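You operate a simulated robot arm through the tools that you are given. There is no shell and no other tool.

You run a simulated robot arm. Do the job below in one go: nothing can be reset, and whatever is moved stays where it is left.

Task
Pour a jug of tub water over the sieve, then shake it through.
Fine: take about half a litre or more from the teal tub; the jug is emptied and put back; lock the holder at the end. Set down upright: blue-handled jug.

The check looks at the end state, three seconds after you hand in, the way a careful person would. Anything else that was tipped, shoved, dropped, spilled or broken makes it a failure.

Robot
A 7-joint arm with a two-finger parallel gripper, fixed in place. Base frame: the origin is on the floor under the middle of its stand, x ahead of it, y to its left, z up. Lengths are in mm, angles in degrees, forces in N, time in s.
It reaches about 1479 mm from its shoulder. Its first joint turns from -166.0 to 166.0 degrees. Payload 4.4 kg.
Tool frame: the origin (TCP) lies between the finger pads and is the grasp point; the fingertips stand 23 mm ahead of it; z points along the fingers, y is the line along which they close. Largest opening 94 mm; finger width 38, thickness 10; the body of the gripper, 54 by 96 mm, starts 39 mm behind the TCP.
Orientation is that of the tool frame in the base frame, as a unit quaternion [x, y, z, w]. With the fingers straight down and closing along the base's y, the tool's x points along the base's -x, its y along +y and its z along -z.

Tools
- The arm moves only by the tool jog_arm. Its argument "increments" is a list of rows, each an object (a shift or turn left out is 0, a gripper value left out holds the last) with "offset": the shift along the tool's x, y, z in units of 40 mm (1.0 is 40 mm), a list of three; "rotation": the turn, a rotation vector about the tool's x, y, z in units of 5 degrees (1.0 is 5 degrees), a list of three; "grip": the closure, from 0 (fully open) to 1 (shut). In form: [{"offset": [x, y, z], "rotation": [ax, ay, az], "grip": grip}, ...]. A call has 1 to 20 rows; each row shifts and turns the commanded pose from where the row before left it, along the tool's axes as they then stand. A call with a number of a shift or a turn outside -1 to 1 is refused whole. Rows are played at 5 a second. More than 50 mm and 8.6 degrees between two rows, or a gripper value outside its range, and nothing of the call is played. Where a pose cannot be reached the arm comes as near as it can. A force on the tool above 40 N (or 10 N above the force at the start of the call, whichever is more), or a blocked arm, ends the call early, and 0.2 s more pass. The fingers move at their own pace (about 72 mm/s each) and stop on an object; they squeeze with about 41 N. The grip force told is the motor's: it shows also when the fingers shut on nothing. Time passes only in rows, and 0.2 s behind the last, so rows that do not move let the fingers close. The reply holds the time, the measured pose of the TCP, the force on the tool along the base axes, the opening and the grip force, in the units named above and with some noise, with the torque about the TCP (base axes, N m) and any sound that the robot's microphone picked up.
- Cameras (640 x 400 px; columns grow to the right, rows downward): "scene" is fixed at [42.5, 655.9, 1501.6]; the picture's right is [-0.32, -0.95, 0.00], its down [-0.53, 0.17, -0.83] and it looks along [0.79, -0.26, -0.55] (base axes); focal length 283 px, centre (320, 200). "wrist" rides on the gripper at [86, 16, -74] in the tool frame; the picture's right is [-0.18, 0.98, 0.00], its down [-0.58, -0.11, -0.81] and it looks along [-0.79, -0.15, 0.59] (tool axes); focal length 243 px, centre (320, 200). There is no depth. A picture from a camera that has moved, and an enlarged one, comes with that camera's place and axes in the base frame and with its lens. The place of the scene camera against the robot may be out by one fixed shift of up to 25 mm in any direction.
- snapshot(camera): a new picture of that camera. It takes no simulated time.
- zoom(camera, box): a new picture of the part [left, top, right, bottom] of that camera's present view, enlarged. It takes no simulated time.
- hand_in(): hands the job in; it is judged then, once.

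Nothing tells you positions but the pictures and the camera data. Unless the task says otherwise, let go and move clear before handing in.

The tools are called after "Emit:" as name(argument=value, ...) on one line, values as JSON. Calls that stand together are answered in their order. jog_arm: Moves the arm, as the interface text tells. Its arguments: {"type":"object","properties":{"increments":{"type":"array","items":{"type":"object","properties":{"offset":{"type":"array","items":{"type":"number"}},"rotation":{"type":"array","items":{"type":"number"}},"grip":{"type":"number"}}}}},"required":["increments"]} The other tools are called the same way: snapshot (camera) takes a picture; zoom (camera, box) takes an enlarged picture of a part of a camera's view; hand_in () hands the job in.

At the start:

```text
t: 0.0
position: [564.8, 551.0, 1317.5]
ee_rot: [-0.001, 1.0, 0.0, 0.001]
wrist_force: [0.1, 0.4, 0.1]
moment: [0.0, -0.01, 0.01]
gripper_width: 93.9
finger_force: 0.0
```

scene: 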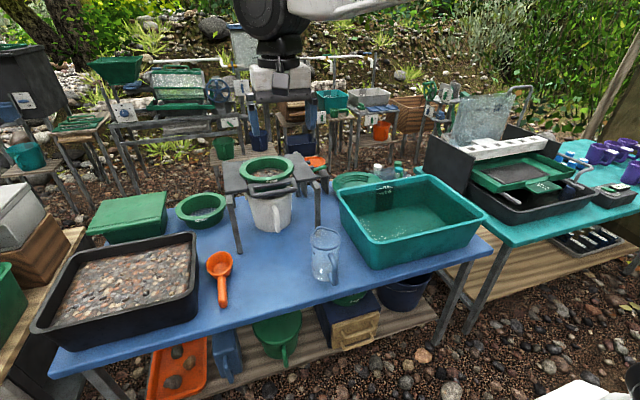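
wrist: 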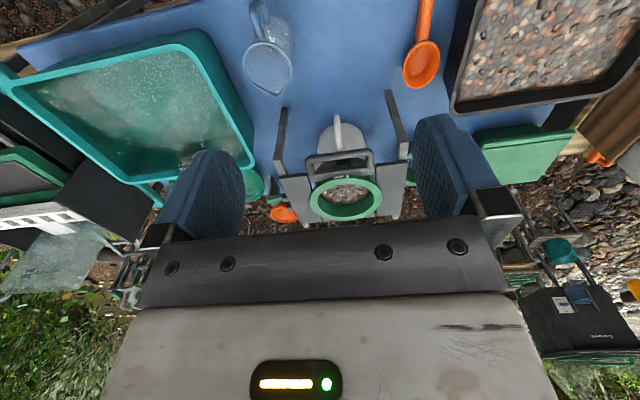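

I see a blue table with a teal water tub on the right, a clear blue-handled jug in front, and a stand with a green sieve over a white bucket. I'll look closer before moving anything.

Emit:
zoom(camera="scene", box=[200, 130, 360, 300])

Emit:
zoom(camera="scene", box=[320, 150, 500, 290])

Emit:
zoom(camera="wrist", box=[220, 80, 460, 240])

Emit:
zoom(camera="wrist", box=[200, 0, 360, 110])

```text
2.35 times, centred on (280, 215) of scene
camera zoom: at [42.5, 655.9, 1501.6], right [-0.32, -0.95, 0.0], down [-0.53, 0.17, -0.83], along [0.79, -0.26, -0.55], focal length 665 px, centre (414, 165)
```

zoom: 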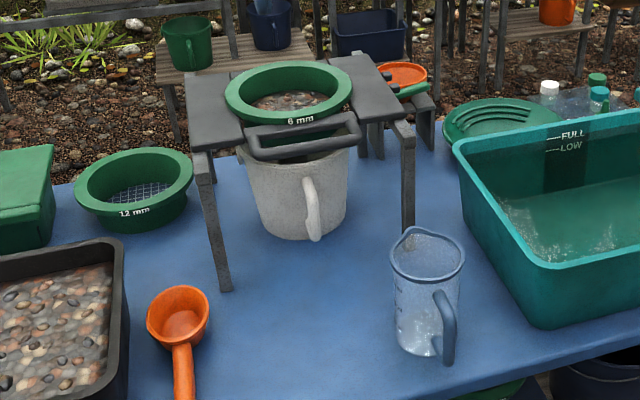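

```text
2.86 times, centred on (410, 220) of scene
camera zoom: at [42.5, 655.9, 1501.6], right [-0.32, -0.95, 0.0], down [-0.53, 0.17, -0.83], along [0.79, -0.26, -0.55], focal length 808 px, centre (63, 143)
```

zoom: 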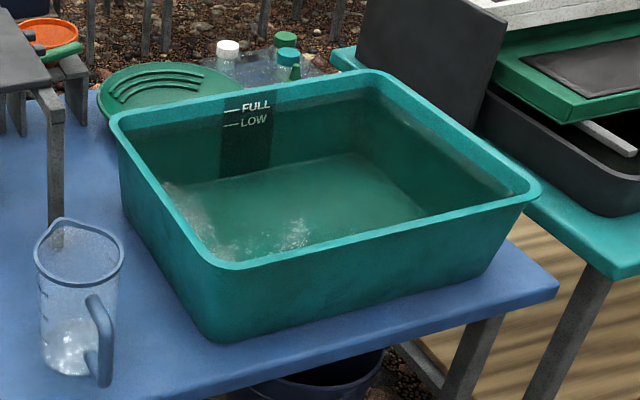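

```text
2.50 times, centred on (340, 160) of wrist
camera zoom: at [478.4, 567.7, 1391.7], right [0.18, 0.98, 0.0], down [0.58, -0.11, 0.81], along [0.79, -0.15, -0.59], focal length 606 px, centre (270, 300)
```

zoom: 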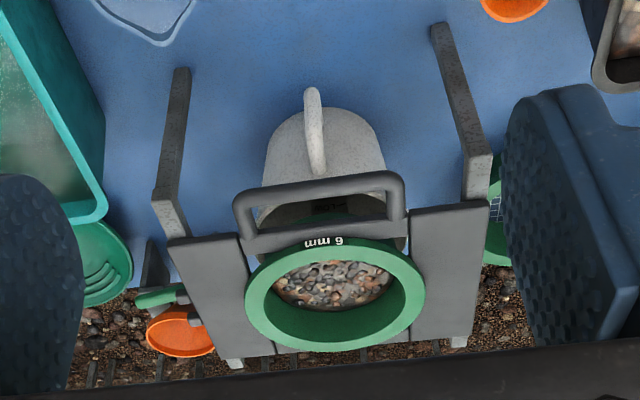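

```text
3.64 times, centred on (280, 55) of wrist
camera zoom: at [478.4, 567.7, 1391.7], right [0.18, 0.98, 0.0], down [0.58, -0.11, 0.81], along [0.79, -0.15, -0.59], focal length 882 px, centre (466, 727)
```

zoom: 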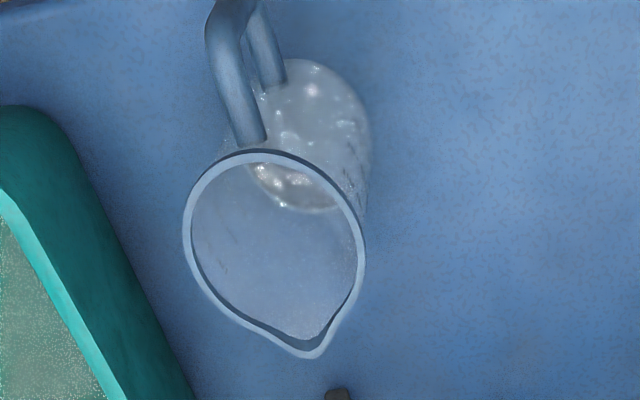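

The wrist picture is upside down, since its picture-down points up in the base frame. I'll enlarge the sieve holder to understand its handle and lock.

Emit:
zoom(camera="wrist", box=[300, 140, 390, 230])

Emit:
zoom(camera="scene", box=[230, 145, 320, 205])

Emit:
zoom(camera="scene", box=[300, 215, 355, 295])

Emit:
zoom(camera="scene", box=[280, 140, 360, 200])

```text
4.44 times, centred on (345, 185) of wrist
camera zoom: at [478.4, 567.7, 1391.7], right [0.18, 0.98, 0.0], down [0.58, -0.11, 0.81], along [0.79, -0.15, -0.59], focal length 1078 px, centre (209, 267)
```

zoom: 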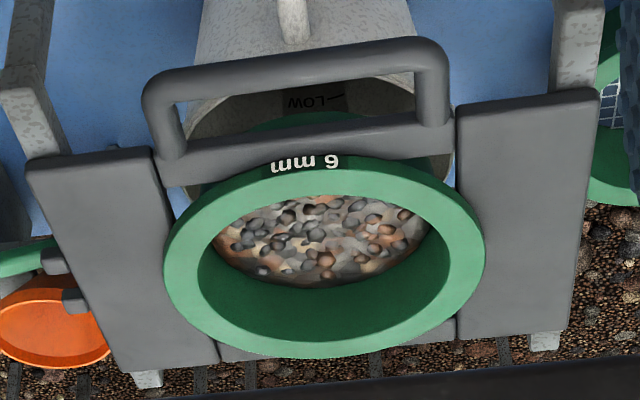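

```text
6.67 times, centred on (275, 175) of scene
camera zoom: at [42.5, 655.9, 1501.6], right [-0.32, -0.95, 0.0], down [-0.53, 0.17, -0.83], along [0.79, -0.26, -0.55], focal length 1884 px, centre (620, 367)
```

zoom: 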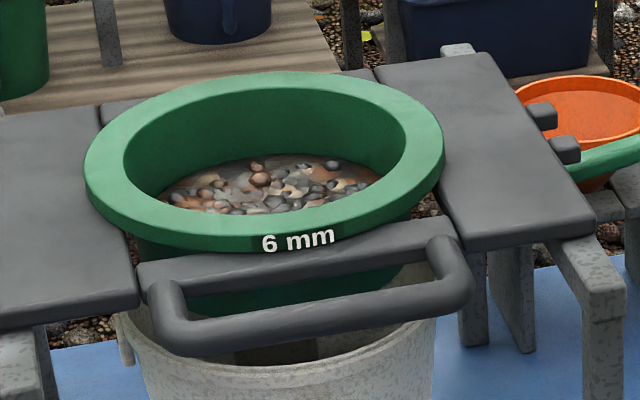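

```text
5.00 times, centred on (328, 255) of scene
camera zoom: at [42.5, 655.9, 1501.6], right [-0.32, -0.95, 0.0], down [-0.53, 0.17, -0.83], along [0.79, -0.26, -0.55], focal length 1413 px, centre (282, -75)
```

zoom: 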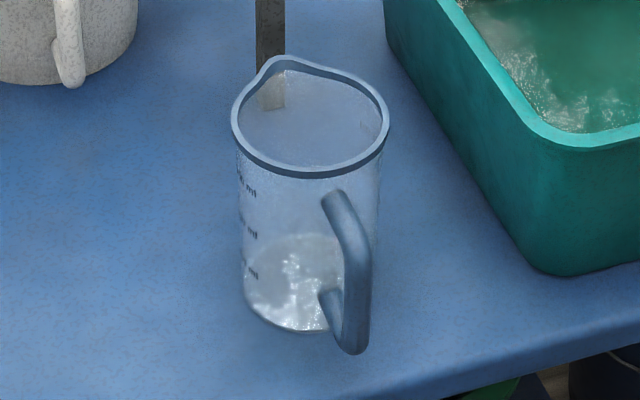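

```text
6.67 times, centred on (320, 170) of scene
camera zoom: at [42.5, 655.9, 1501.6], right [-0.32, -0.95, 0.0], down [-0.53, 0.17, -0.83], along [0.79, -0.26, -0.55], focal length 1884 px, centre (320, 400)
```

zoom: 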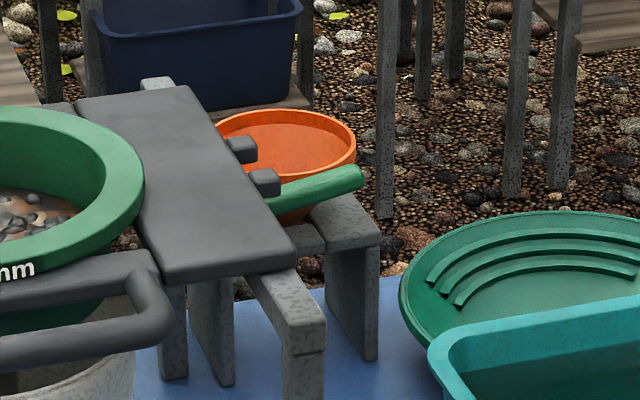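

I place the table top at z≈717, the jug near (700, 423), and the sieve near (993, 545, 1017). A green bar with two lugs on the right of the stand may be the lock, so I'll bring the wrist camera nearer to see it.

Emit:
jog_arm(increments=[{"offset": [-0.77, -0.6, 0.6]}, {"offset": [-0.77, -0.6, 0.6]}, {"offset": [-0.77, -0.6, 0.6]}, {"offset": [-0.77, -0.6, 0.6]}, {"offset": [-0.77, -0.6, 0.6]}])

Emit:
snapshot(camera="wrist")

Emit:
snapshot(camera="scene")

```text
t: 1.2
position: [718.2, 430.7, 1199.7]
ee_rot: [-0.001, 1.0, 0.0, 0.001]
wrist_force: [-0.1, -0.4, -0.5]
moment: [0.02, -0.02, 0.02]
gripper_width: 94.1
finger_force: 0.0
```

```text
taken
camera wrist: at [630.9, 448.3, 1273.8], right [0.18, 0.98, 0.0], down [0.58, -0.11, 0.81], along [0.79, -0.15, -0.59], focal length 243 px, centre (320, 200)
```

wrist: 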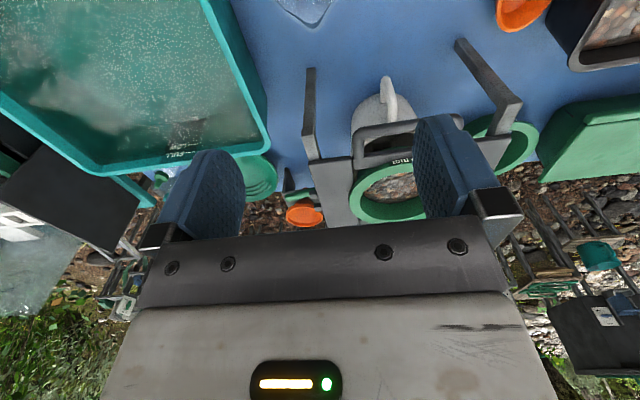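

```text
taken
```

scene: 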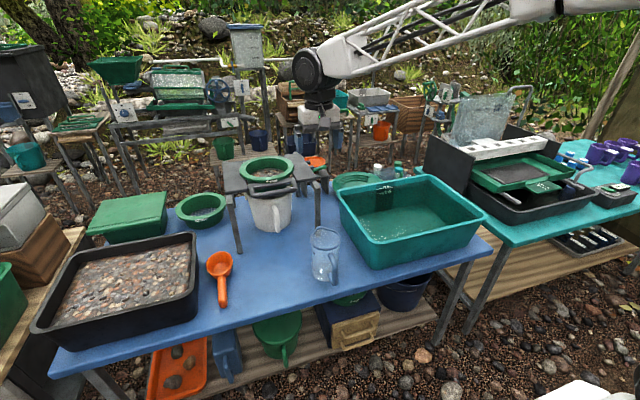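

The view is nearer now. I'll enlarge the right side of the stand, where the green bar sits, and the sieve holder.

Emit:
zoom(camera="wrist", box=[270, 140, 360, 235])

Emit:
zoom(camera="wrist", box=[310, 60, 470, 160])

Emit:
zoom(camera="wrist", box=[60, 60, 280, 190])

```text
4.21 times, centred on (315, 188) of wrist
camera zoom: at [630.9, 448.3, 1273.8], right [0.18, 0.98, 0.0], down [0.58, -0.11, 0.81], along [0.79, -0.15, -0.59], focal length 1022 px, centre (341, 253)
```

zoom: 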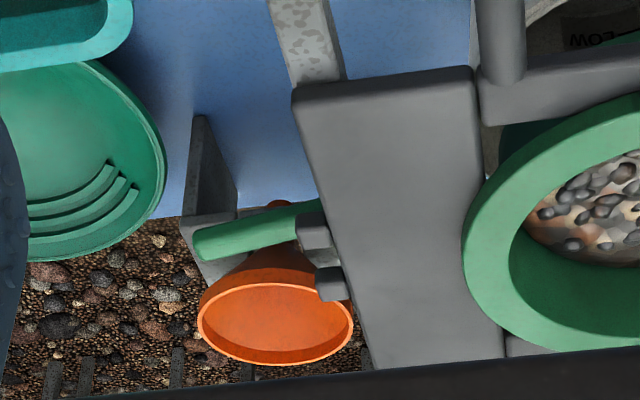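

```text
4.00 times, centred on (390, 110) of wrist
camera zoom: at [630.9, 448.3, 1273.8], right [0.18, 0.98, 0.0], down [0.58, -0.11, 0.81], along [0.79, -0.15, -0.59], focal length 970 px, centre (40, 560)
```

zoom: 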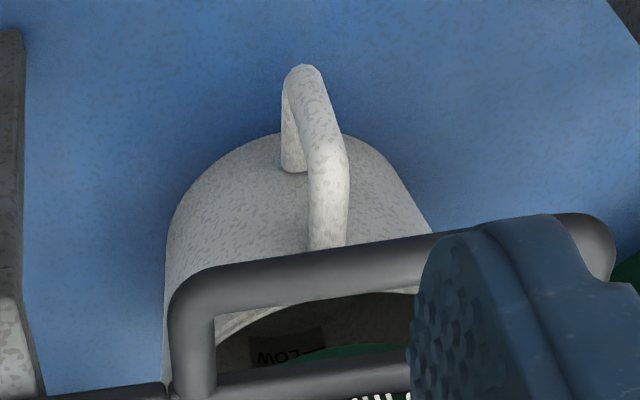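

```text
2.91 times, centred on (170, 125) of wrist
camera zoom: at [630.9, 448.3, 1273.8], right [0.18, 0.98, 0.0], down [0.58, -0.11, 0.81], along [0.79, -0.15, -0.59], focal length 706 px, centre (756, 418)
```

zoom: 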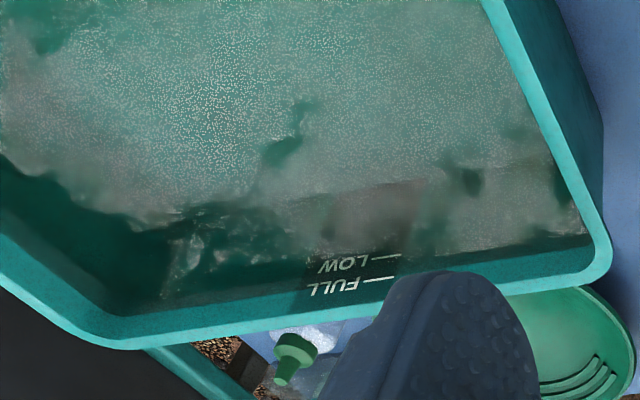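

The green bar pivots or slides between two lugs on the stand's right slab, near (990, 344, 985). I'll move closer to it, staying high above everything.

Emit:
jog_arm(increments=[{"offset": [-0.8, -0.8, 0.3]}, {"offset": [-0.8, -0.8, 0.3]}, {"offset": [-0.8, -0.8, 0.3]}, {"offset": [-0.8, -0.8, 0.3]}, {"offset": [-0.3, -0.5, 0.3]}])

Emit:
snapshot(camera="wrist")

Emit:
zoom(camera="wrist", box=[250, 100, 430, 235])

```text
t: 2.4
position: [859.2, 284.8, 1135.0]
ee_rot: [0.0, 1.0, 0.0, 0.0]
wrist_force: [-0.7, 0.4, 0.3]
moment: [0.01, 0.03, 0.06]
gripper_width: 94.2
finger_force: 0.0
```

```text
taken
camera wrist: at [772.2, 300.9, 1210.3], right [0.18, 0.98, 0.0], down [0.58, -0.11, 0.81], along [0.79, -0.15, -0.59], focal length 243 px, centre (320, 200)
```

wrist: 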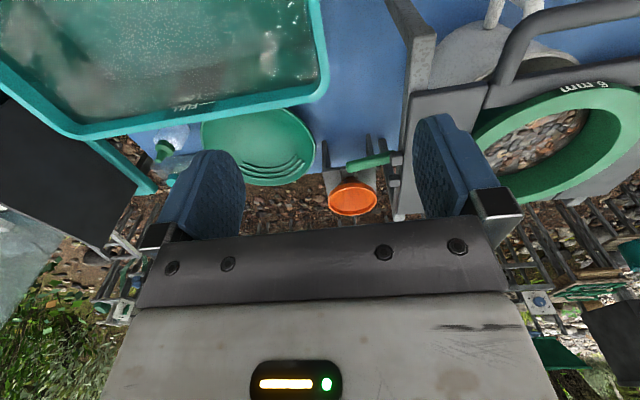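

```text
2.96 times, centred on (340, 168) of wrist
camera zoom: at [772.2, 300.9, 1210.3], right [0.18, 0.98, 0.0], down [0.58, -0.11, 0.81], along [0.79, -0.15, -0.59], focal length 719 px, centre (261, 296)
```

zoom: 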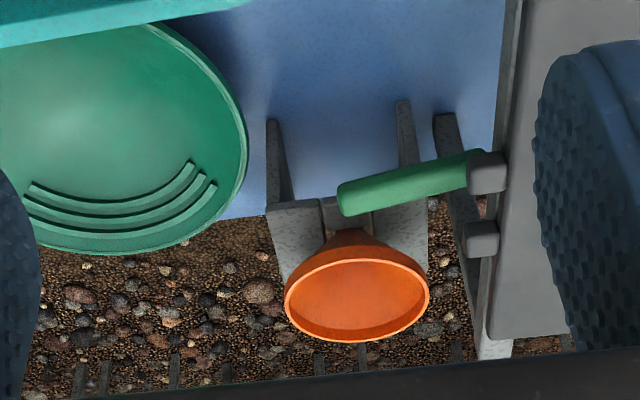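

Triangulating, the near lug is at about (1021, 360, 967), the far lug at (1068, 360), and the green lever sticks out to y≈298. I'll turn the gripper 90° so the camera looks along +y and shows the latch from its side.

Emit:
jog_arm(increments=[{"rotation": [0, 0, -1]}, {"rotation": [0, 0, -1]}, {"rotation": [0, 0, -1]}, {"rotation": [0, 0, -1]}, {"rotation": [0, 0, -1]}, {"rotation": [0, 0, -1]}, {"rotation": [0, 0, -1]}, {"rotation": [0, 0, -1]}, {"rotation": [0, 0, -1]}, {"rotation": [0, 0, -1]}, {"rotation": [0, 0, -1]}, {"rotation": [0, 0, -1]}, {"rotation": [0, 0, -1]}, {"rotation": [0, 0, -1]}, {"rotation": [0, 0, -1]}, {"rotation": [0, 0, -1]}, {"rotation": [0, 0, -1]}, {"rotation": [0, 0, -1]}])

Emit:
snapshot(camera="wrist")

```text
t: 6.2
position: [858.4, 282.8, 1137.5]
ee_rot: [-0.707, 0.707, 0.0, 0.001]
wrist_force: [-0.4, -0.9, -0.4]
moment: [0.03, -0.03, -0.01]
gripper_width: 94.1
finger_force: 0.0
```

```text
taken
camera wrist: at [842.1, 196.8, 1212.0], right [-0.98, 0.18, 0.0], down [0.11, 0.58, 0.81], along [0.15, 0.79, -0.59], focal length 243 px, centre (320, 200)
```

wrist: 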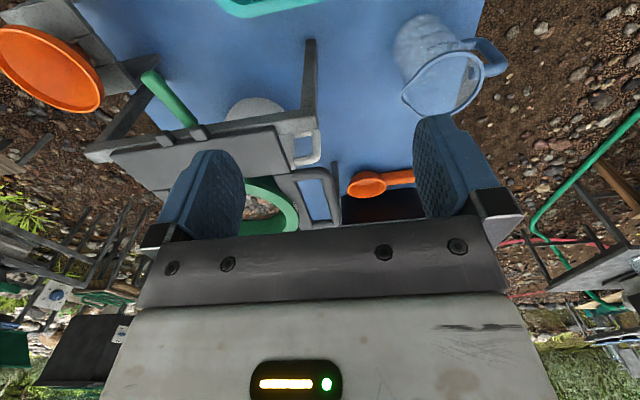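

Now I'm looking along +y. I'll move to bring the latch to the middle of the view.

Emit:
jog_arm(increments=[{"offset": [0.44, -0.85, 0.45]}, {"offset": [0.44, -0.85, 0.45]}, {"offset": [0.44, -0.85, 0.45]}])

Emit:
snapshot(camera="wrist")

Emit:
zoom(camera="wrist", box=[230, 110, 420, 235])

```text
t: 7.0
position: [960.4, 230.1, 1082.6]
ee_rot: [0.707, -0.707, 0.0, 0.0]
wrist_force: [0.0, -0.4, 1.3]
moment: [0.01, -0.02, 0.02]
gripper_width: 94.0
finger_force: 0.0
```

```text
taken
camera wrist: at [943.4, 144.8, 1157.0], right [-0.98, 0.18, 0.0], down [0.11, 0.58, 0.81], along [0.15, 0.79, -0.59], focal length 243 px, centre (320, 200)
```

wrist: 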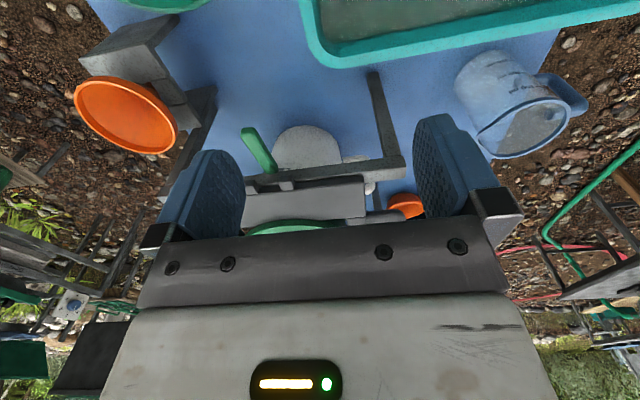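

```text
3.20 times, centred on (325, 172) of wrist
camera zoom: at [943.4, 144.8, 1157.0], right [-0.98, 0.18, 0.0], down [0.11, 0.58, 0.81], along [0.15, 0.79, -0.59], focal length 776 px, centre (304, 288)
```

zoom: 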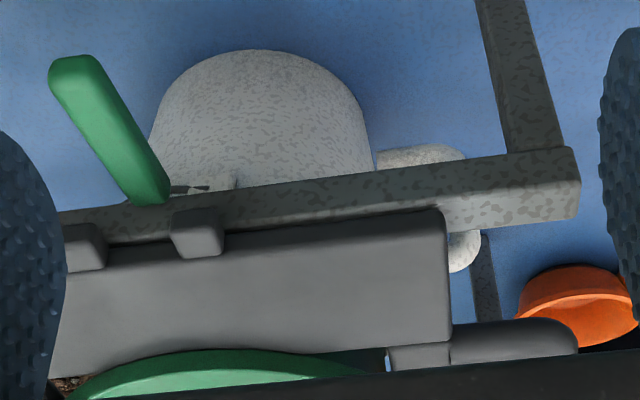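

The lever's root is near the lugs, but I can't tell its pivot from above. I'll lower the camera and tilt it to look level from the −y side.

Emit:
jog_arm(increments=[{"offset": [0.2, -0.72, 0.4]}, {"offset": [0.2, -0.72, 0.4]}, {"offset": [0.2, -0.72, 0.4]}, {"rotation": [0, -1, 0]}, {"rotation": [0, -1, 0]}, {"rotation": [0, -1, 0]}, {"rotation": [0, -1, 0]}, {"rotation": [0, -1, 0]}, {"rotation": [0, -1, 0]}])

Emit:
snapshot(camera="wrist")

Emit:
zoom(camera="wrist", box=[240, 110, 420, 235])

Emit:
snapshot(camera="scene")

```text
t: 9.0
position: [1047.3, 205.3, 1034.8]
ee_rot: [-0.683, 0.683, 0.183, 0.184]
wrist_force: [-0.1, -0.1, -0.6]
moment: [-0.02, -0.02, -0.02]
gripper_width: 94.1
finger_force: 0.1
```

```text
taken
camera wrist: at [1031.5, 94.6, 1056.1], right [-0.98, 0.16, 0.09], down [0.11, 0.1, 0.99], along [0.15, 0.98, -0.11], focal length 243 px, centre (320, 200)
```

wrist: 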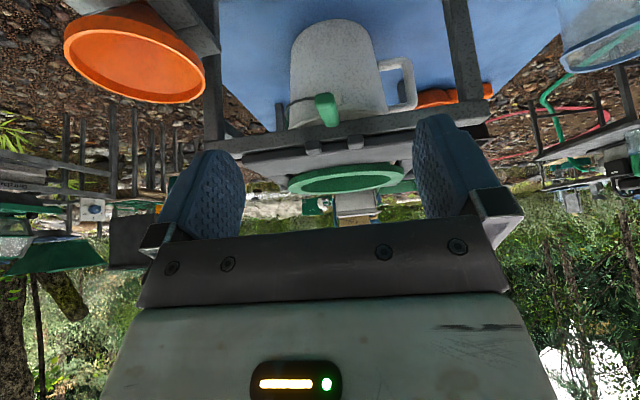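

```text
3.20 times, centred on (330, 172) of wrist
camera zoom: at [1031.5, 94.6, 1056.1], right [-0.98, 0.16, 0.09], down [0.11, 0.1, 0.99], along [0.15, 0.98, -0.11], focal length 776 px, centre (288, 288)
```

zoom: 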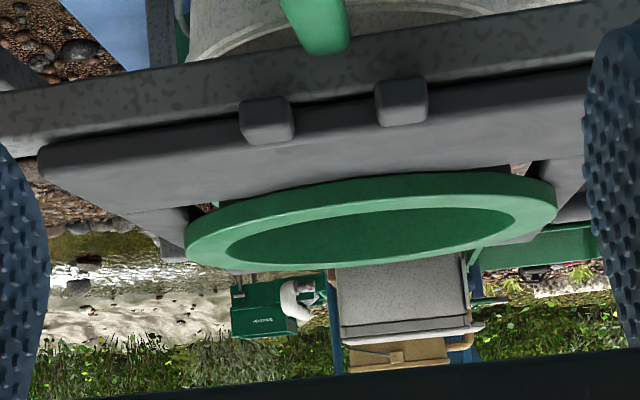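

```text
taken
```

scene: 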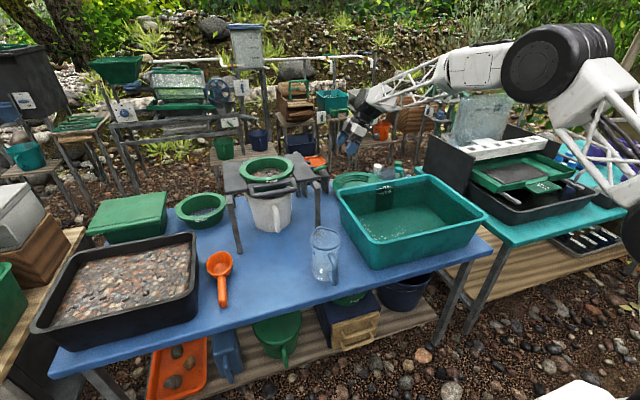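

From here, the lugs belong to the sliding slab and the lever is hinged lower, on the fixed rail, between them. I'll look from lower and closer to confirm how it folds.

Emit:
jog_arm(increments=[{"offset": [0.5, 0, 0.87]}, {"offset": [0.7, 0.2, 0.5]}])

Emit:
zoom(camera="wrist", box=[250, 50, 410, 190])

Emit:
snapshot(camera="wrist")

```text
t: 9.6
position: [1037.5, 192.3, 964.0]
ee_rot: [0.684, -0.683, -0.183, -0.182]
wrist_force: [-0.3, -0.2, 1.1]
moment: [0.0, 0.02, -0.01]
gripper_width: 93.9
finger_force: 0.0
```

```text
2.86 times, centred on (330, 120) of wrist
camera zoom: at [1022.2, 81.4, 985.4], right [-0.98, 0.16, 0.09], down [0.11, 0.1, 0.99], along [0.15, 0.98, -0.12], focal length 693 px, centre (291, 429)
```

zoom: 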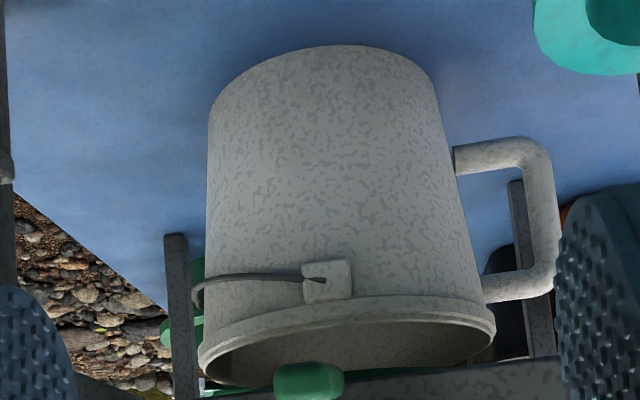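

```text
taken
camera wrist: at [1022.2, 81.4, 985.4], right [-0.98, 0.16, 0.09], down [0.11, 0.1, 0.99], along [0.15, 0.98, -0.12], focal length 243 px, centre (320, 200)
```

wrist: 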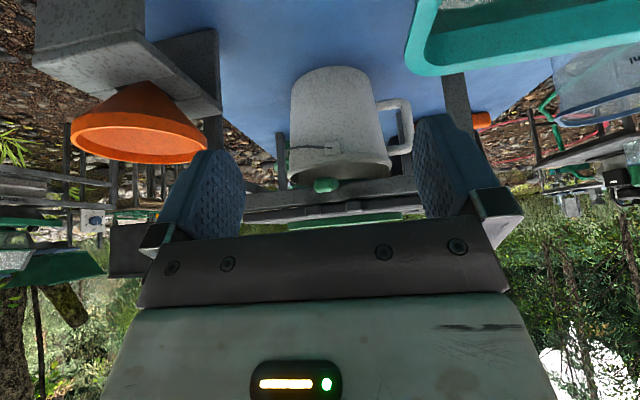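

Now I see the lever nearly end-on; enlarging it.

Emit:
zoom(camera="wrist", box=[280, 165, 370, 225])

```text
6.67 times, centred on (325, 195) of wrist
camera zoom: at [1022.2, 81.4, 985.4], right [-0.98, 0.16, 0.09], down [0.11, 0.1, 0.99], along [0.15, 0.98, -0.12], focal length 1618 px, centre (287, 233)
```

zoom: 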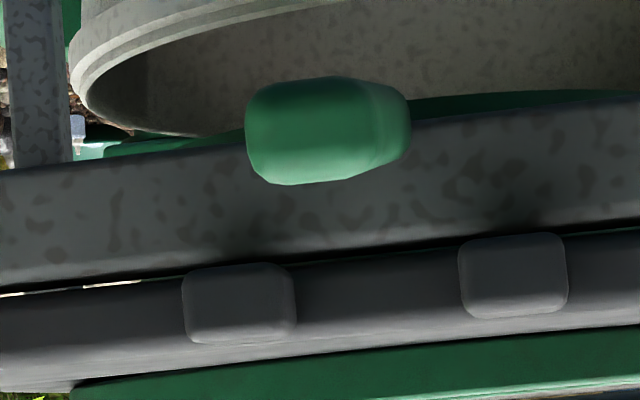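

The lever lies along y at x≈1048, z≈946, from its root at y≈355 out to y≈298. Flipping it up puts it between the slab's two lugs, so it is open now. Next I'll back off, go upright and turn the camera to study the tub and the jug handle.

Emit:
jog_arm(increments=[{"offset": [0, 0, -1]}, {"offset": [0, 0, -1]}, {"offset": [0, 0, -1]}, {"offset": [0, 0, -1]}, {"offset": [0, 0, -1]}, {"rotation": [0, 1, 0]}, {"rotation": [0, 1, 0]}, {"rotation": [0, 1, 0]}, {"rotation": [0, 1, 0]}, {"rotation": [0, 1, 0]}, {"rotation": [0, 1, 0]}])

Emit:
jog_arm(increments=[{"rotation": [0, 0, -1]}, {"rotation": [0, 0, -1]}, {"rotation": [0, 0, -1]}, {"rotation": [0, 0, -1]}, {"rotation": [0, 0, -1]}, {"rotation": [0, 0, -1]}, {"rotation": [0, 0, -1]}, {"rotation": [0, 0, -1]}, {"rotation": [0, 0, -1]}, {"rotation": [0, 0, -1]}, {"rotation": [0, 0, -1]}, {"rotation": [0, 0, -1]}, {"rotation": [0, 0, -1]}, {"rotation": [0, 0, -1]}, {"rotation": [0, 0, -1]}, {"rotation": [0, 0, -1]}, {"rotation": [0, 0, -1]}, {"rotation": [0, 0, -1]}])

Emit:
snapshot(camera="wrist")

Emit:
snapshot(camera="scene")

```text
t: 12.0
position: [1039.2, 91.2, 1137.1]
ee_rot: [-0.707, 0.707, -0.001, -0.001]
wrist_force: [0.1, -0.1, -0.4]
moment: [-0.02, 0.0, 0.04]
gripper_width: 94.2
finger_force: 0.1
```

```text
t: 15.8
position: [1039.5, 91.5, 1137.0]
ee_rot: [1.0, -0.022, 0.0, 0.0]
wrist_force: [0.3, 0.0, 0.4]
moment: [0.02, 0.01, 0.0]
gripper_width: 94.0
finger_force: 0.1
```

```text
taken
camera wrist: at [1125.2, 72.4, 1211.3], right [-0.23, -0.97, 0.0], down [-0.58, 0.13, 0.81], along [-0.79, 0.18, -0.59], focal length 243 px, centre (320, 200)
```

wrist: 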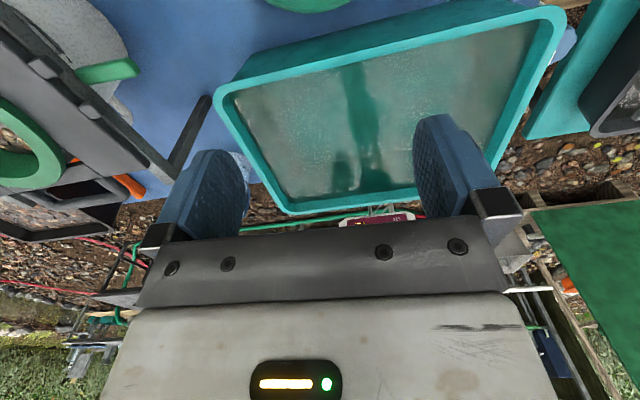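

```text
taken
```

scene: 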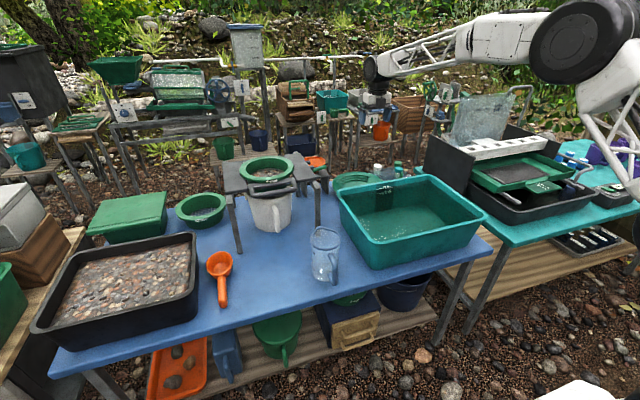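

The wrist turned to its limit at about 177°, so I'll use the other roll when grasping. From here I can see the tub well, so I'll enlarge it to measure the rim and the water level.

Emit:
zoom(camera="wrist", box=[200, 0, 420, 220])

Emit:
zoom(camera="wrist", box=[400, 0, 600, 200])

Emit:
zoom(camera="scene", box=[330, 165, 440, 245])

```text
1.82 times, centred on (310, 110) of wrist
camera zoom: at [1125.2, 72.4, 1211.3], right [-0.23, -0.97, 0.0], down [-0.58, 0.13, 0.81], along [-0.79, 0.18, -0.59], focal length 441 px, centre (338, 364)
```

zoom: 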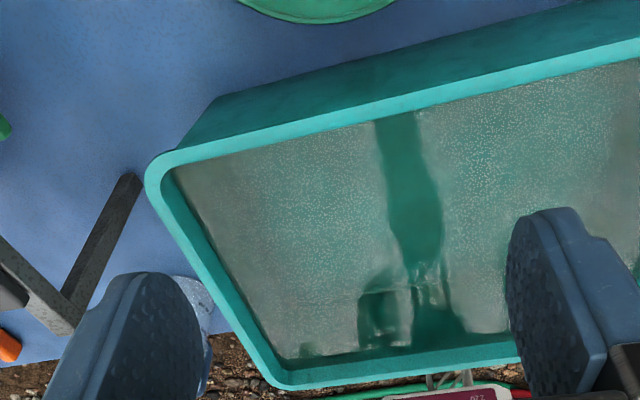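

```text
2.00 times, centred on (500, 100) of wrist
camera zoom: at [1125.2, 72.4, 1211.3], right [-0.23, -0.97, 0.0], down [-0.58, 0.13, 0.81], along [-0.79, 0.18, -0.59], focal length 485 px, centre (-40, 400)
```

zoom: 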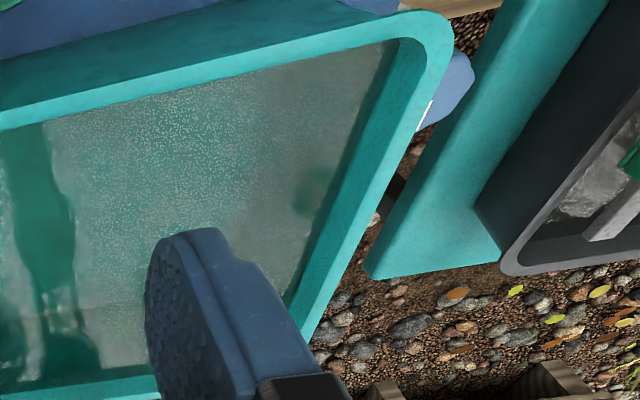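

```text
5.00 times, centred on (385, 205) of scene
camera zoom: at [42.5, 655.9, 1501.6], right [-0.32, -0.95, 0.0], down [-0.53, 0.17, -0.83], along [0.79, -0.26, -0.55], focal length 1413 px, centre (-5, 175)
```

zoom: 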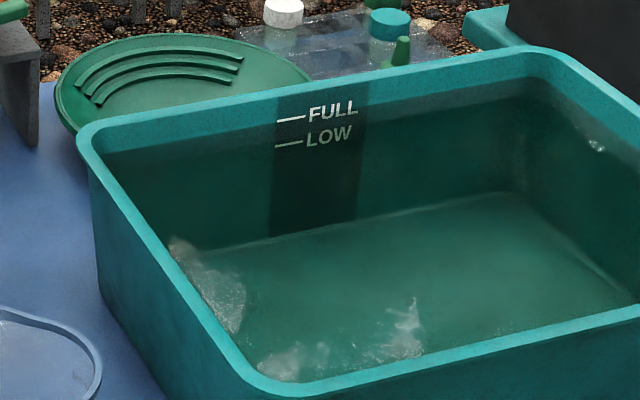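

The tub measures x 645–972, y −175–268, with its rim at z≈875 and water at about z≈840, so roughly 120 mm deep. The jug's handle points toward the robot (−x) and its spout to +x. I'll turn back to the original yaw and move to inspect the jug.

Emit:
jog_arm(increments=[{"rotation": [0, 0, 1]}, {"rotation": [0, 0, 1]}, {"rotation": [0, 0, 1]}, {"rotation": [0, 0, 1]}, {"rotation": [0, 0, 1]}, {"rotation": [0, 0, 1]}, {"rotation": [0, 0, 1]}, {"rotation": [0, 0, 1]}, {"rotation": [0, 0, 1]}, {"rotation": [0, 0, 1]}, {"rotation": [0, 0, 1]}, {"rotation": [0, 0, 1]}, {"rotation": [0, 0, 1]}, {"rotation": [0, 0, 1]}, {"rotation": [0, 0, 1]}, {"rotation": [0, 0, 1]}, {"rotation": [0, 0, 1]}, {"rotation": [0, 0, 1]}])

Emit:
jog_arm(increments=[{"rotation": [0, 0, 1]}, {"rotation": [0, 0, 1]}, {"rotation": [0, 0, 1]}, {"rotation": [0, 0, 1]}, {"rotation": [0, 0, 1]}, {"rotation": [0, 0, 1]}, {"rotation": [0, 0, 1]}, {"rotation": [0, 0, 1]}, {"rotation": [0, 0, 1]}, {"rotation": [0, 0, 1]}, {"rotation": [0, 0, 1]}, {"rotation": [0, 0, 1]}, {"rotation": [0, 0, 1]}, {"rotation": [0, 0, 1]}, {"rotation": [0, 0, 1]}, {"rotation": [0, 0, 1]}, {"rotation": [0, 0, 1]}, {"rotation": [0, 0, 1]}])

Emit:
jog_arm(increments=[{"offset": [0.95, 0.65, 0]}, {"offset": [0.95, 0.65, 0]}, {"offset": [0.95, 0.65, 0]}, {"offset": [0.95, 0.65, 0]}, {"offset": [0.95, 0.65, 0]}, {"offset": [0.95, 0.65, 0]}, {"offset": [0.95, 0.65, 0]}, {"offset": [0.95, 0.65, 0]}, {"offset": [0.95, 0.65, 0.1]}, {"offset": [0.95, 0.65, 0.1]}, {"offset": [0.95, 0.65, 0.1]}, {"offset": [0.95, 0.65, 0.1]}, {"offset": [0.5, 0.3, 0.1]}])

Emit:
snapshot(camera="wrist")

```text
t: 19.6
position: [1037.8, 92.3, 1136.7]
ee_rot: [-0.707, 0.708, 0.0, 0.0]
wrist_force: [0.1, -0.3, 0.1]
moment: [-0.02, 0.0, -0.02]
gripper_width: 94.0
finger_force: 0.0
```

```text
t: 23.4
position: [1039.2, 90.9, 1136.7]
ee_rot: [0.0, 1.0, 0.0, 0.0]
wrist_force: [-0.7, 0.6, -0.1]
moment: [-0.02, 0.0, 0.0]
gripper_width: 94.2
finger_force: 0.1
```

```text
t: 26.2
position: [563.9, 420.8, 1117.5]
ee_rot: [0.001, 1.0, 0.0, 0.0]
wrist_force: [0.1, -0.6, 0.3]
moment: [-0.02, -0.02, -0.01]
gripper_width: 94.3
finger_force: 0.0
```

```text
taken
camera wrist: at [478.2, 437.5, 1192.7], right [0.18, 0.98, 0.0], down [0.58, -0.11, 0.81], along [0.79, -0.15, -0.59], focal length 243 px, centre (320, 200)
```

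wrist: 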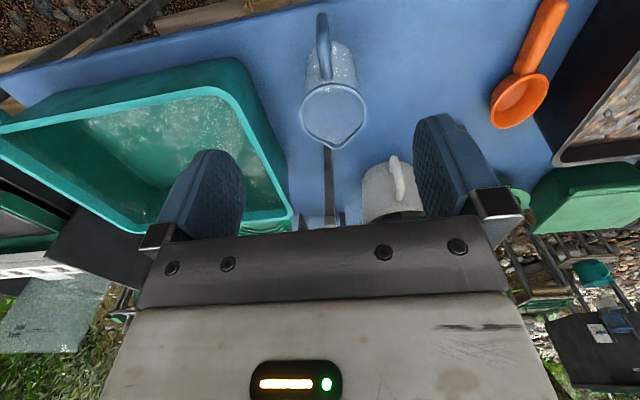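

Emit:
zoom(camera="wrist", box=[270, 0, 400, 160])

Emit:
zoom(camera="wrist", box=[60, 50, 310, 240])

```text
2.50 times, centred on (335, 80) of wrist
camera zoom: at [478.2, 437.5, 1192.7], right [0.18, 0.98, 0.0], down [0.58, -0.11, 0.81], along [0.79, -0.15, -0.59], focal length 606 px, centre (282, 500)
```

zoom: 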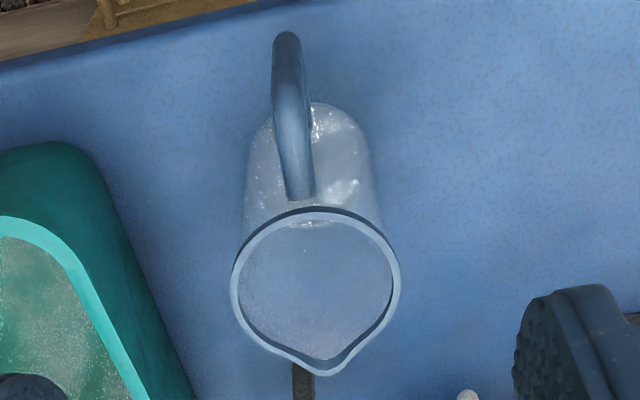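

```text
2.11 times, centred on (185, 145) of wrist
camera zoom: at [478.2, 437.5, 1192.7], right [0.18, 0.98, 0.0], down [0.58, -0.11, 0.81], along [0.79, -0.15, -0.59], focal length 511 px, centre (604, 316)
```

zoom: 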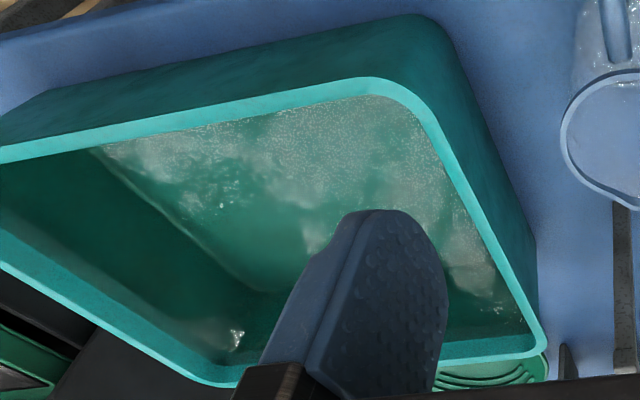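

The jug's rim is at about (708, 414, 851) with its base at z≈710, and the handle is toward −x. I'll look at it from the +y side to measure the handle bar and its gap.

Emit:
jog_arm(increments=[{"rotation": [0, 0, 1]}, {"rotation": [0, 0, 1]}, {"rotation": [0, 0, 1]}, {"rotation": [0, 0, 1]}, {"rotation": [0, 0, 1]}, {"rotation": [0, 0, 1]}, {"rotation": [0, 0, 1]}, {"rotation": [0, 0, 1]}, {"rotation": [0, 0, 1]}, {"rotation": [0, 0, 1]}, {"rotation": [0, 0, 1]}, {"rotation": [0, 0, 1]}, {"rotation": [0, 0, 1]}, {"rotation": [0, 0, 1]}, {"rotation": [0, 0, 1]}, {"rotation": [0, 0, 1]}, {"rotation": [0, 0, 1]}, {"rotation": [0, 0, 1]}])

Emit:
jog_arm(increments=[{"offset": [0.7, 0.55, 0.4]}, {"offset": [0.7, 0.55, 0.4]}, {"offset": [0.7, 0.55, 0.4]}, {"offset": [0.7, 0.55, 0.4]}, {"offset": [0.7, 0.55, 0.4]}, {"offset": [0, 0, 1], "rotation": [0, -1, 0]}, {"offset": [0, 0, 1], "rotation": [0, -1, 0]}, {"rotation": [0, -1, 0]}, {"rotation": [0, -1, 0]}, {"rotation": [0, -1, 0]}, {"rotation": [0, -1, 0]}])

Emit:
snapshot(camera="wrist")

Emit:
snapshot(camera="scene")

```text
t: 30.0
position: [563.2, 416.6, 1116.6]
ee_rot: [0.708, 0.706, 0.0, 0.0]
wrist_force: [-0.8, -0.1, 0.4]
moment: [0.03, -0.01, 0.02]
gripper_width: 94.2
finger_force: 0.1
```

```text
t: 32.4
position: [674.7, 551.5, 957.6]
ee_rot: [0.684, 0.681, -0.185, 0.184]
wrist_force: [0.3, 0.6, -0.3]
moment: [-0.02, 0.01, 0.02]
gripper_width: 94.2
finger_force: 0.1
```

```text
taken
camera wrist: at [690.7, 664.2, 979.2], right [0.98, -0.16, 0.09], down [-0.11, -0.1, 0.99], along [-0.15, -0.98, -0.11], focal length 243 px, centre (320, 200)
```

wrist: 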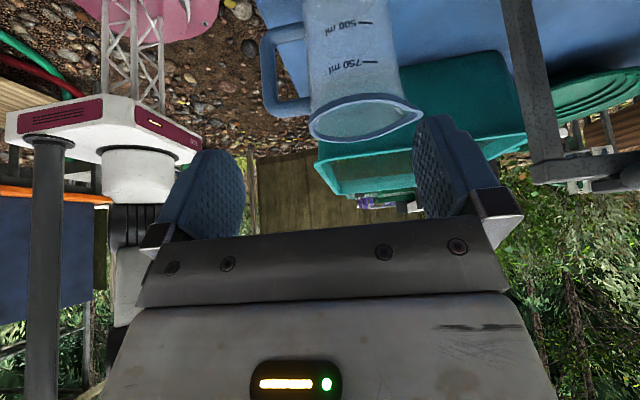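

```text
taken
```

scene: 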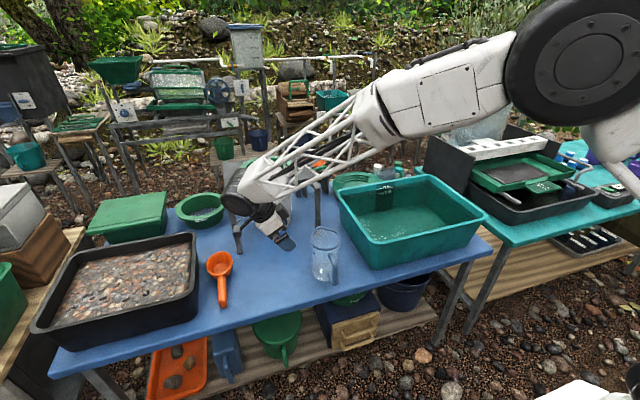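

I can see the side of the jug with its 500 and 750 ml marks. I'll lower the camera by 120 mm to see the handle in profile.

Emit:
jog_arm(increments=[{"offset": [0.5, 0, 0.866]}, {"offset": [0.5, 0, 0.866]}, {"offset": [0.6, 0, 0.8]}])

Emit:
snapshot(camera="wrist")

Emit:
zoom(camera="wrist", box=[230, 0, 440, 190])

```text
t: 33.2
position: [676.4, 557.1, 835.9]
ee_rot: [0.683, 0.683, -0.183, 0.183]
wrist_force: [-0.1, 0.5, 0.8]
moment: [-0.02, 0.05, -0.02]
gripper_width: 93.9
finger_force: 0.0
```

```text
taken
camera wrist: at [690.6, 669.7, 858.6], right [0.98, -0.16, 0.09], down [-0.11, -0.1, 0.99], along [-0.15, -0.98, -0.12], focal length 243 px, centre (320, 200)
```

wrist: 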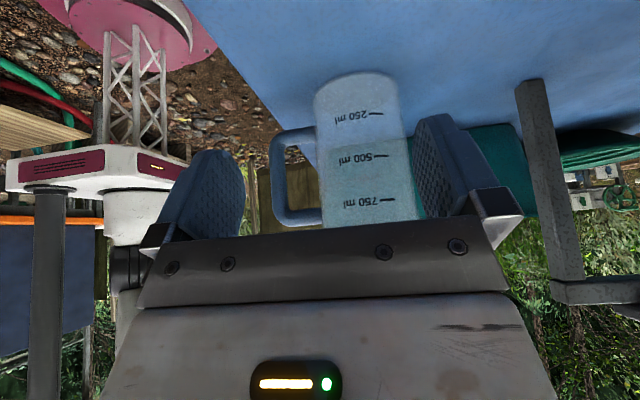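

```text
2.11 times, centred on (335, 95) of wrist
camera zoom: at [690.6, 669.7, 858.6], right [0.98, -0.16, 0.09], down [-0.11, -0.1, 0.99], along [-0.15, -0.98, -0.12], focal length 511 px, centre (288, 421)
```

zoom: 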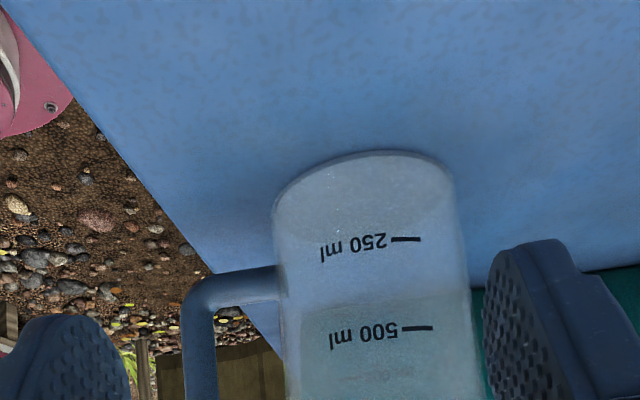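

The handle bar is vertical at x≈610, y≈414, from z≈755 to 843, with about 34 mm of gap to the body, so it can be gripped at z≈799. Before gripping I'll dry-run the scoop and pour poses in free air to check the arm can reach them.

Emit:
jog_arm(increments=[{"offset": [-0.5, 0, -0.866]}, {"offset": [-0.5, 0, -0.866]}, {"offset": [-0.5, 0, -0.866]}, {"offset": [-0.5, 0, -0.866]}, {"offset": [-0.5, 0, -0.866]}, {"offset": [-0.5, 0, -0.866]}, {"rotation": [0, -1, 0]}, {"rotation": [0, -1, 0]}, {"rotation": [0, -1, 0]}, {"rotation": [0, -1, 0]}, {"rotation": [0, -1, 0]}, {"rotation": [0, -1, 0]}, {"rotation": [0, -1, 0]}, {"rotation": [0, -1, 0]}])

Emit:
jog_arm(increments=[{"offset": [-0.348, 0.325, 0.95]}, {"offset": [-0.348, 0.325, 0.95]}, {"offset": [-0.348, 0.325, 0.95]}, {"offset": [-0.348, 0.325, 0.95]}, {"offset": [-0.348, 0.325, 0.95]}, {"offset": [-0.348, 0.325, 0.95]}, {"offset": [-0.348, 0.325, 0.95]}, {"offset": [-0.348, 0.325, 0.95]}, {"offset": [-0.348, 0.325, 0.95]}, {"offset": [-0.348, 0.325, 0.95]}])

Emit:
snapshot(camera="scene")

Emit:
snapshot(camera="wrist")

```text
t: 36.2
position: [673.1, 557.0, 1076.8]
ee_rot: [0.579, 0.58, -0.404, 0.406]
wrist_force: [0.2, 0.6, 0.5]
moment: [0.04, 0.0, 0.03]
gripper_width: 93.9
finger_force: 0.2
```

```text
t: 38.4
position: [803.6, 151.4, 1076.0]
ee_rot: [0.579, 0.579, -0.406, 0.405]
wrist_force: [-0.3, -0.7, 0.0]
moment: [0.01, -0.01, 0.0]
gripper_width: 94.0
finger_force: 0.1
```

```text
taken
```

scene: 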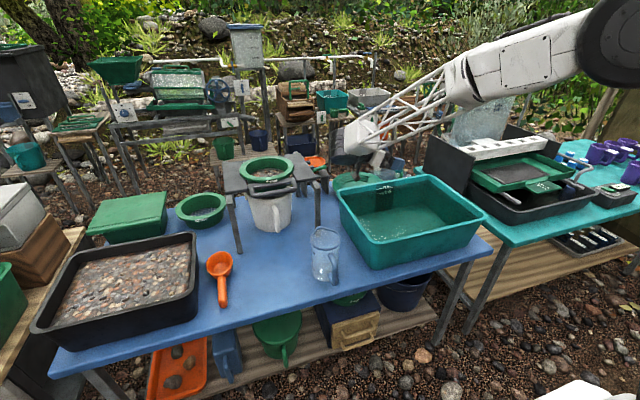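

```text
taken
camera wrist: at [819.2, 252.3, 1020.3], right [0.98, -0.06, 0.17], down [-0.11, 0.56, 0.82], along [-0.15, -0.83, 0.54], focal length 243 px, centre (320, 200)
```

wrist: 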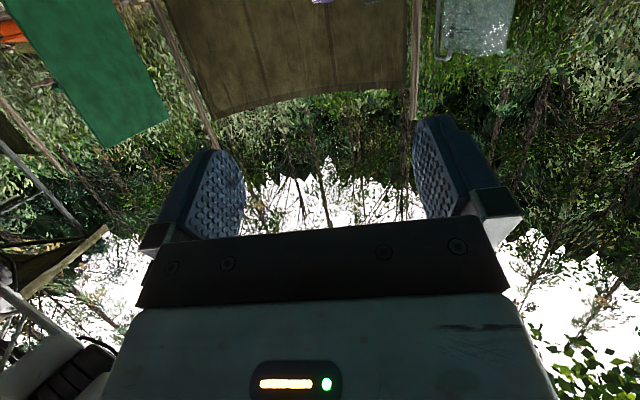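

The scoop yaw is reachable. I'll tilt to the dip angle and lower part-way over the tub (still above the rim) to check arm clearance.

Emit:
jog_arm(increments=[{"rotation": [0, 1, 0]}, {"rotation": [0, 1, 0]}, {"rotation": [0, 1, 0]}, {"rotation": [0, 1, 0]}, {"rotation": [0, 1, 0]}, {"rotation": [0, 1, 0]}, {"offset": [0.643, 0, 0.766]}, {"offset": [0.643, 0, 0.766]}, {"offset": [0.643, 0, 0.766]}])

Emit:
snapshot(camera="scene")

Emit:
snapshot(camera="wrist")

```text
t: 40.4
position: [805.4, 152.3, 958.6]
ee_rot: [0.665, 0.664, -0.242, 0.242]
wrist_force: [-0.5, 0.5, 0.7]
moment: [0.04, -0.02, 0.04]
gripper_width: 93.9
finger_force: 0.1
```

```text
taken
```

scene: 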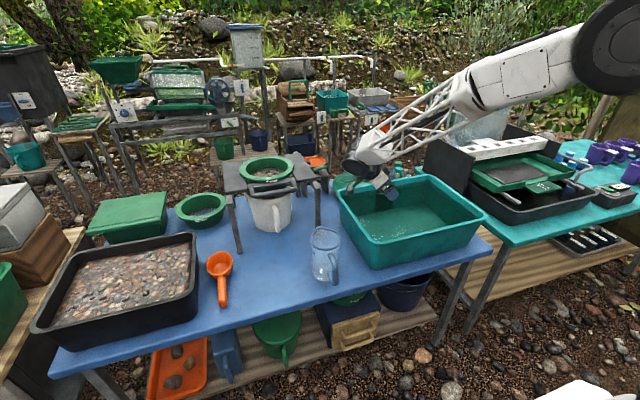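

```text
taken
camera wrist: at [821.4, 267.7, 960.9], right [0.98, -0.14, 0.12], down [-0.11, 0.07, 0.99], along [-0.15, -0.99, 0.06], focal length 243 px, centre (320, 200)
```

wrist: 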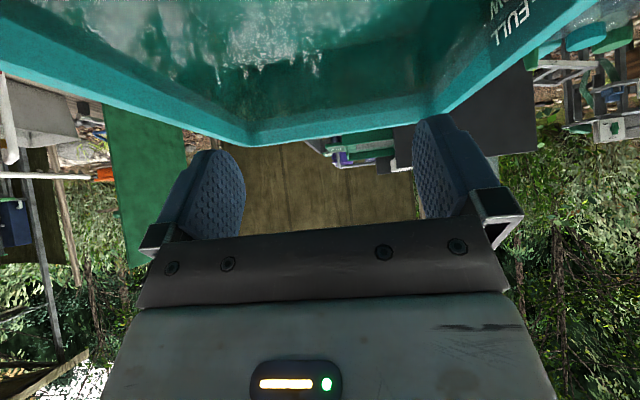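

The pose is fine and the arm stays clear. This view also shows the FULL/LOW marks, so I'll enlarge them to get the water line.

Emit:
zoom(camera="wrist", box=[400, 0, 600, 125])

Emit:
zoom(camera="wrist", box=[150, 0, 450, 150])

```text
3.20 times, centred on (500, 62) of wrist
camera zoom: at [821.4, 267.7, 960.9], right [0.98, -0.14, 0.12], down [-0.11, 0.07, 0.99], along [-0.15, -0.99, 0.06], focal length 776 px, centre (-256, 640)
```

zoom: 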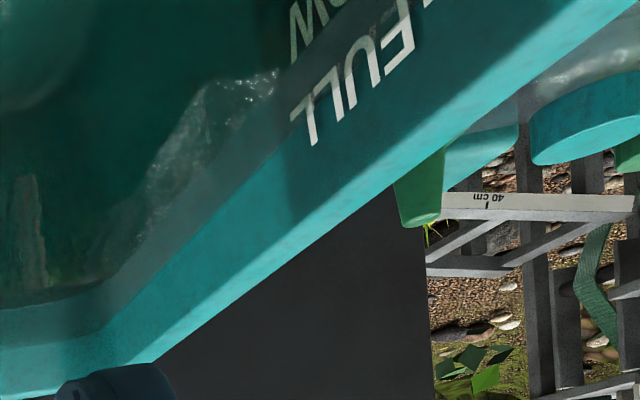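

```text
2.13 times, centred on (300, 75) of wrist
camera zoom: at [821.4, 267.7, 960.9], right [0.98, -0.14, 0.12], down [-0.11, 0.07, 0.99], along [-0.15, -0.99, 0.06], focal length 518 px, centre (363, 467)
```

zoom: 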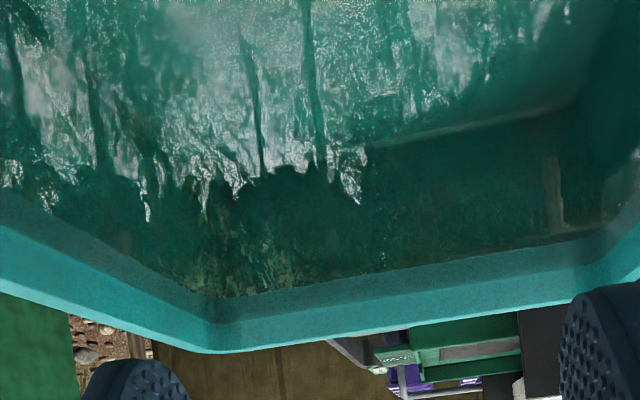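

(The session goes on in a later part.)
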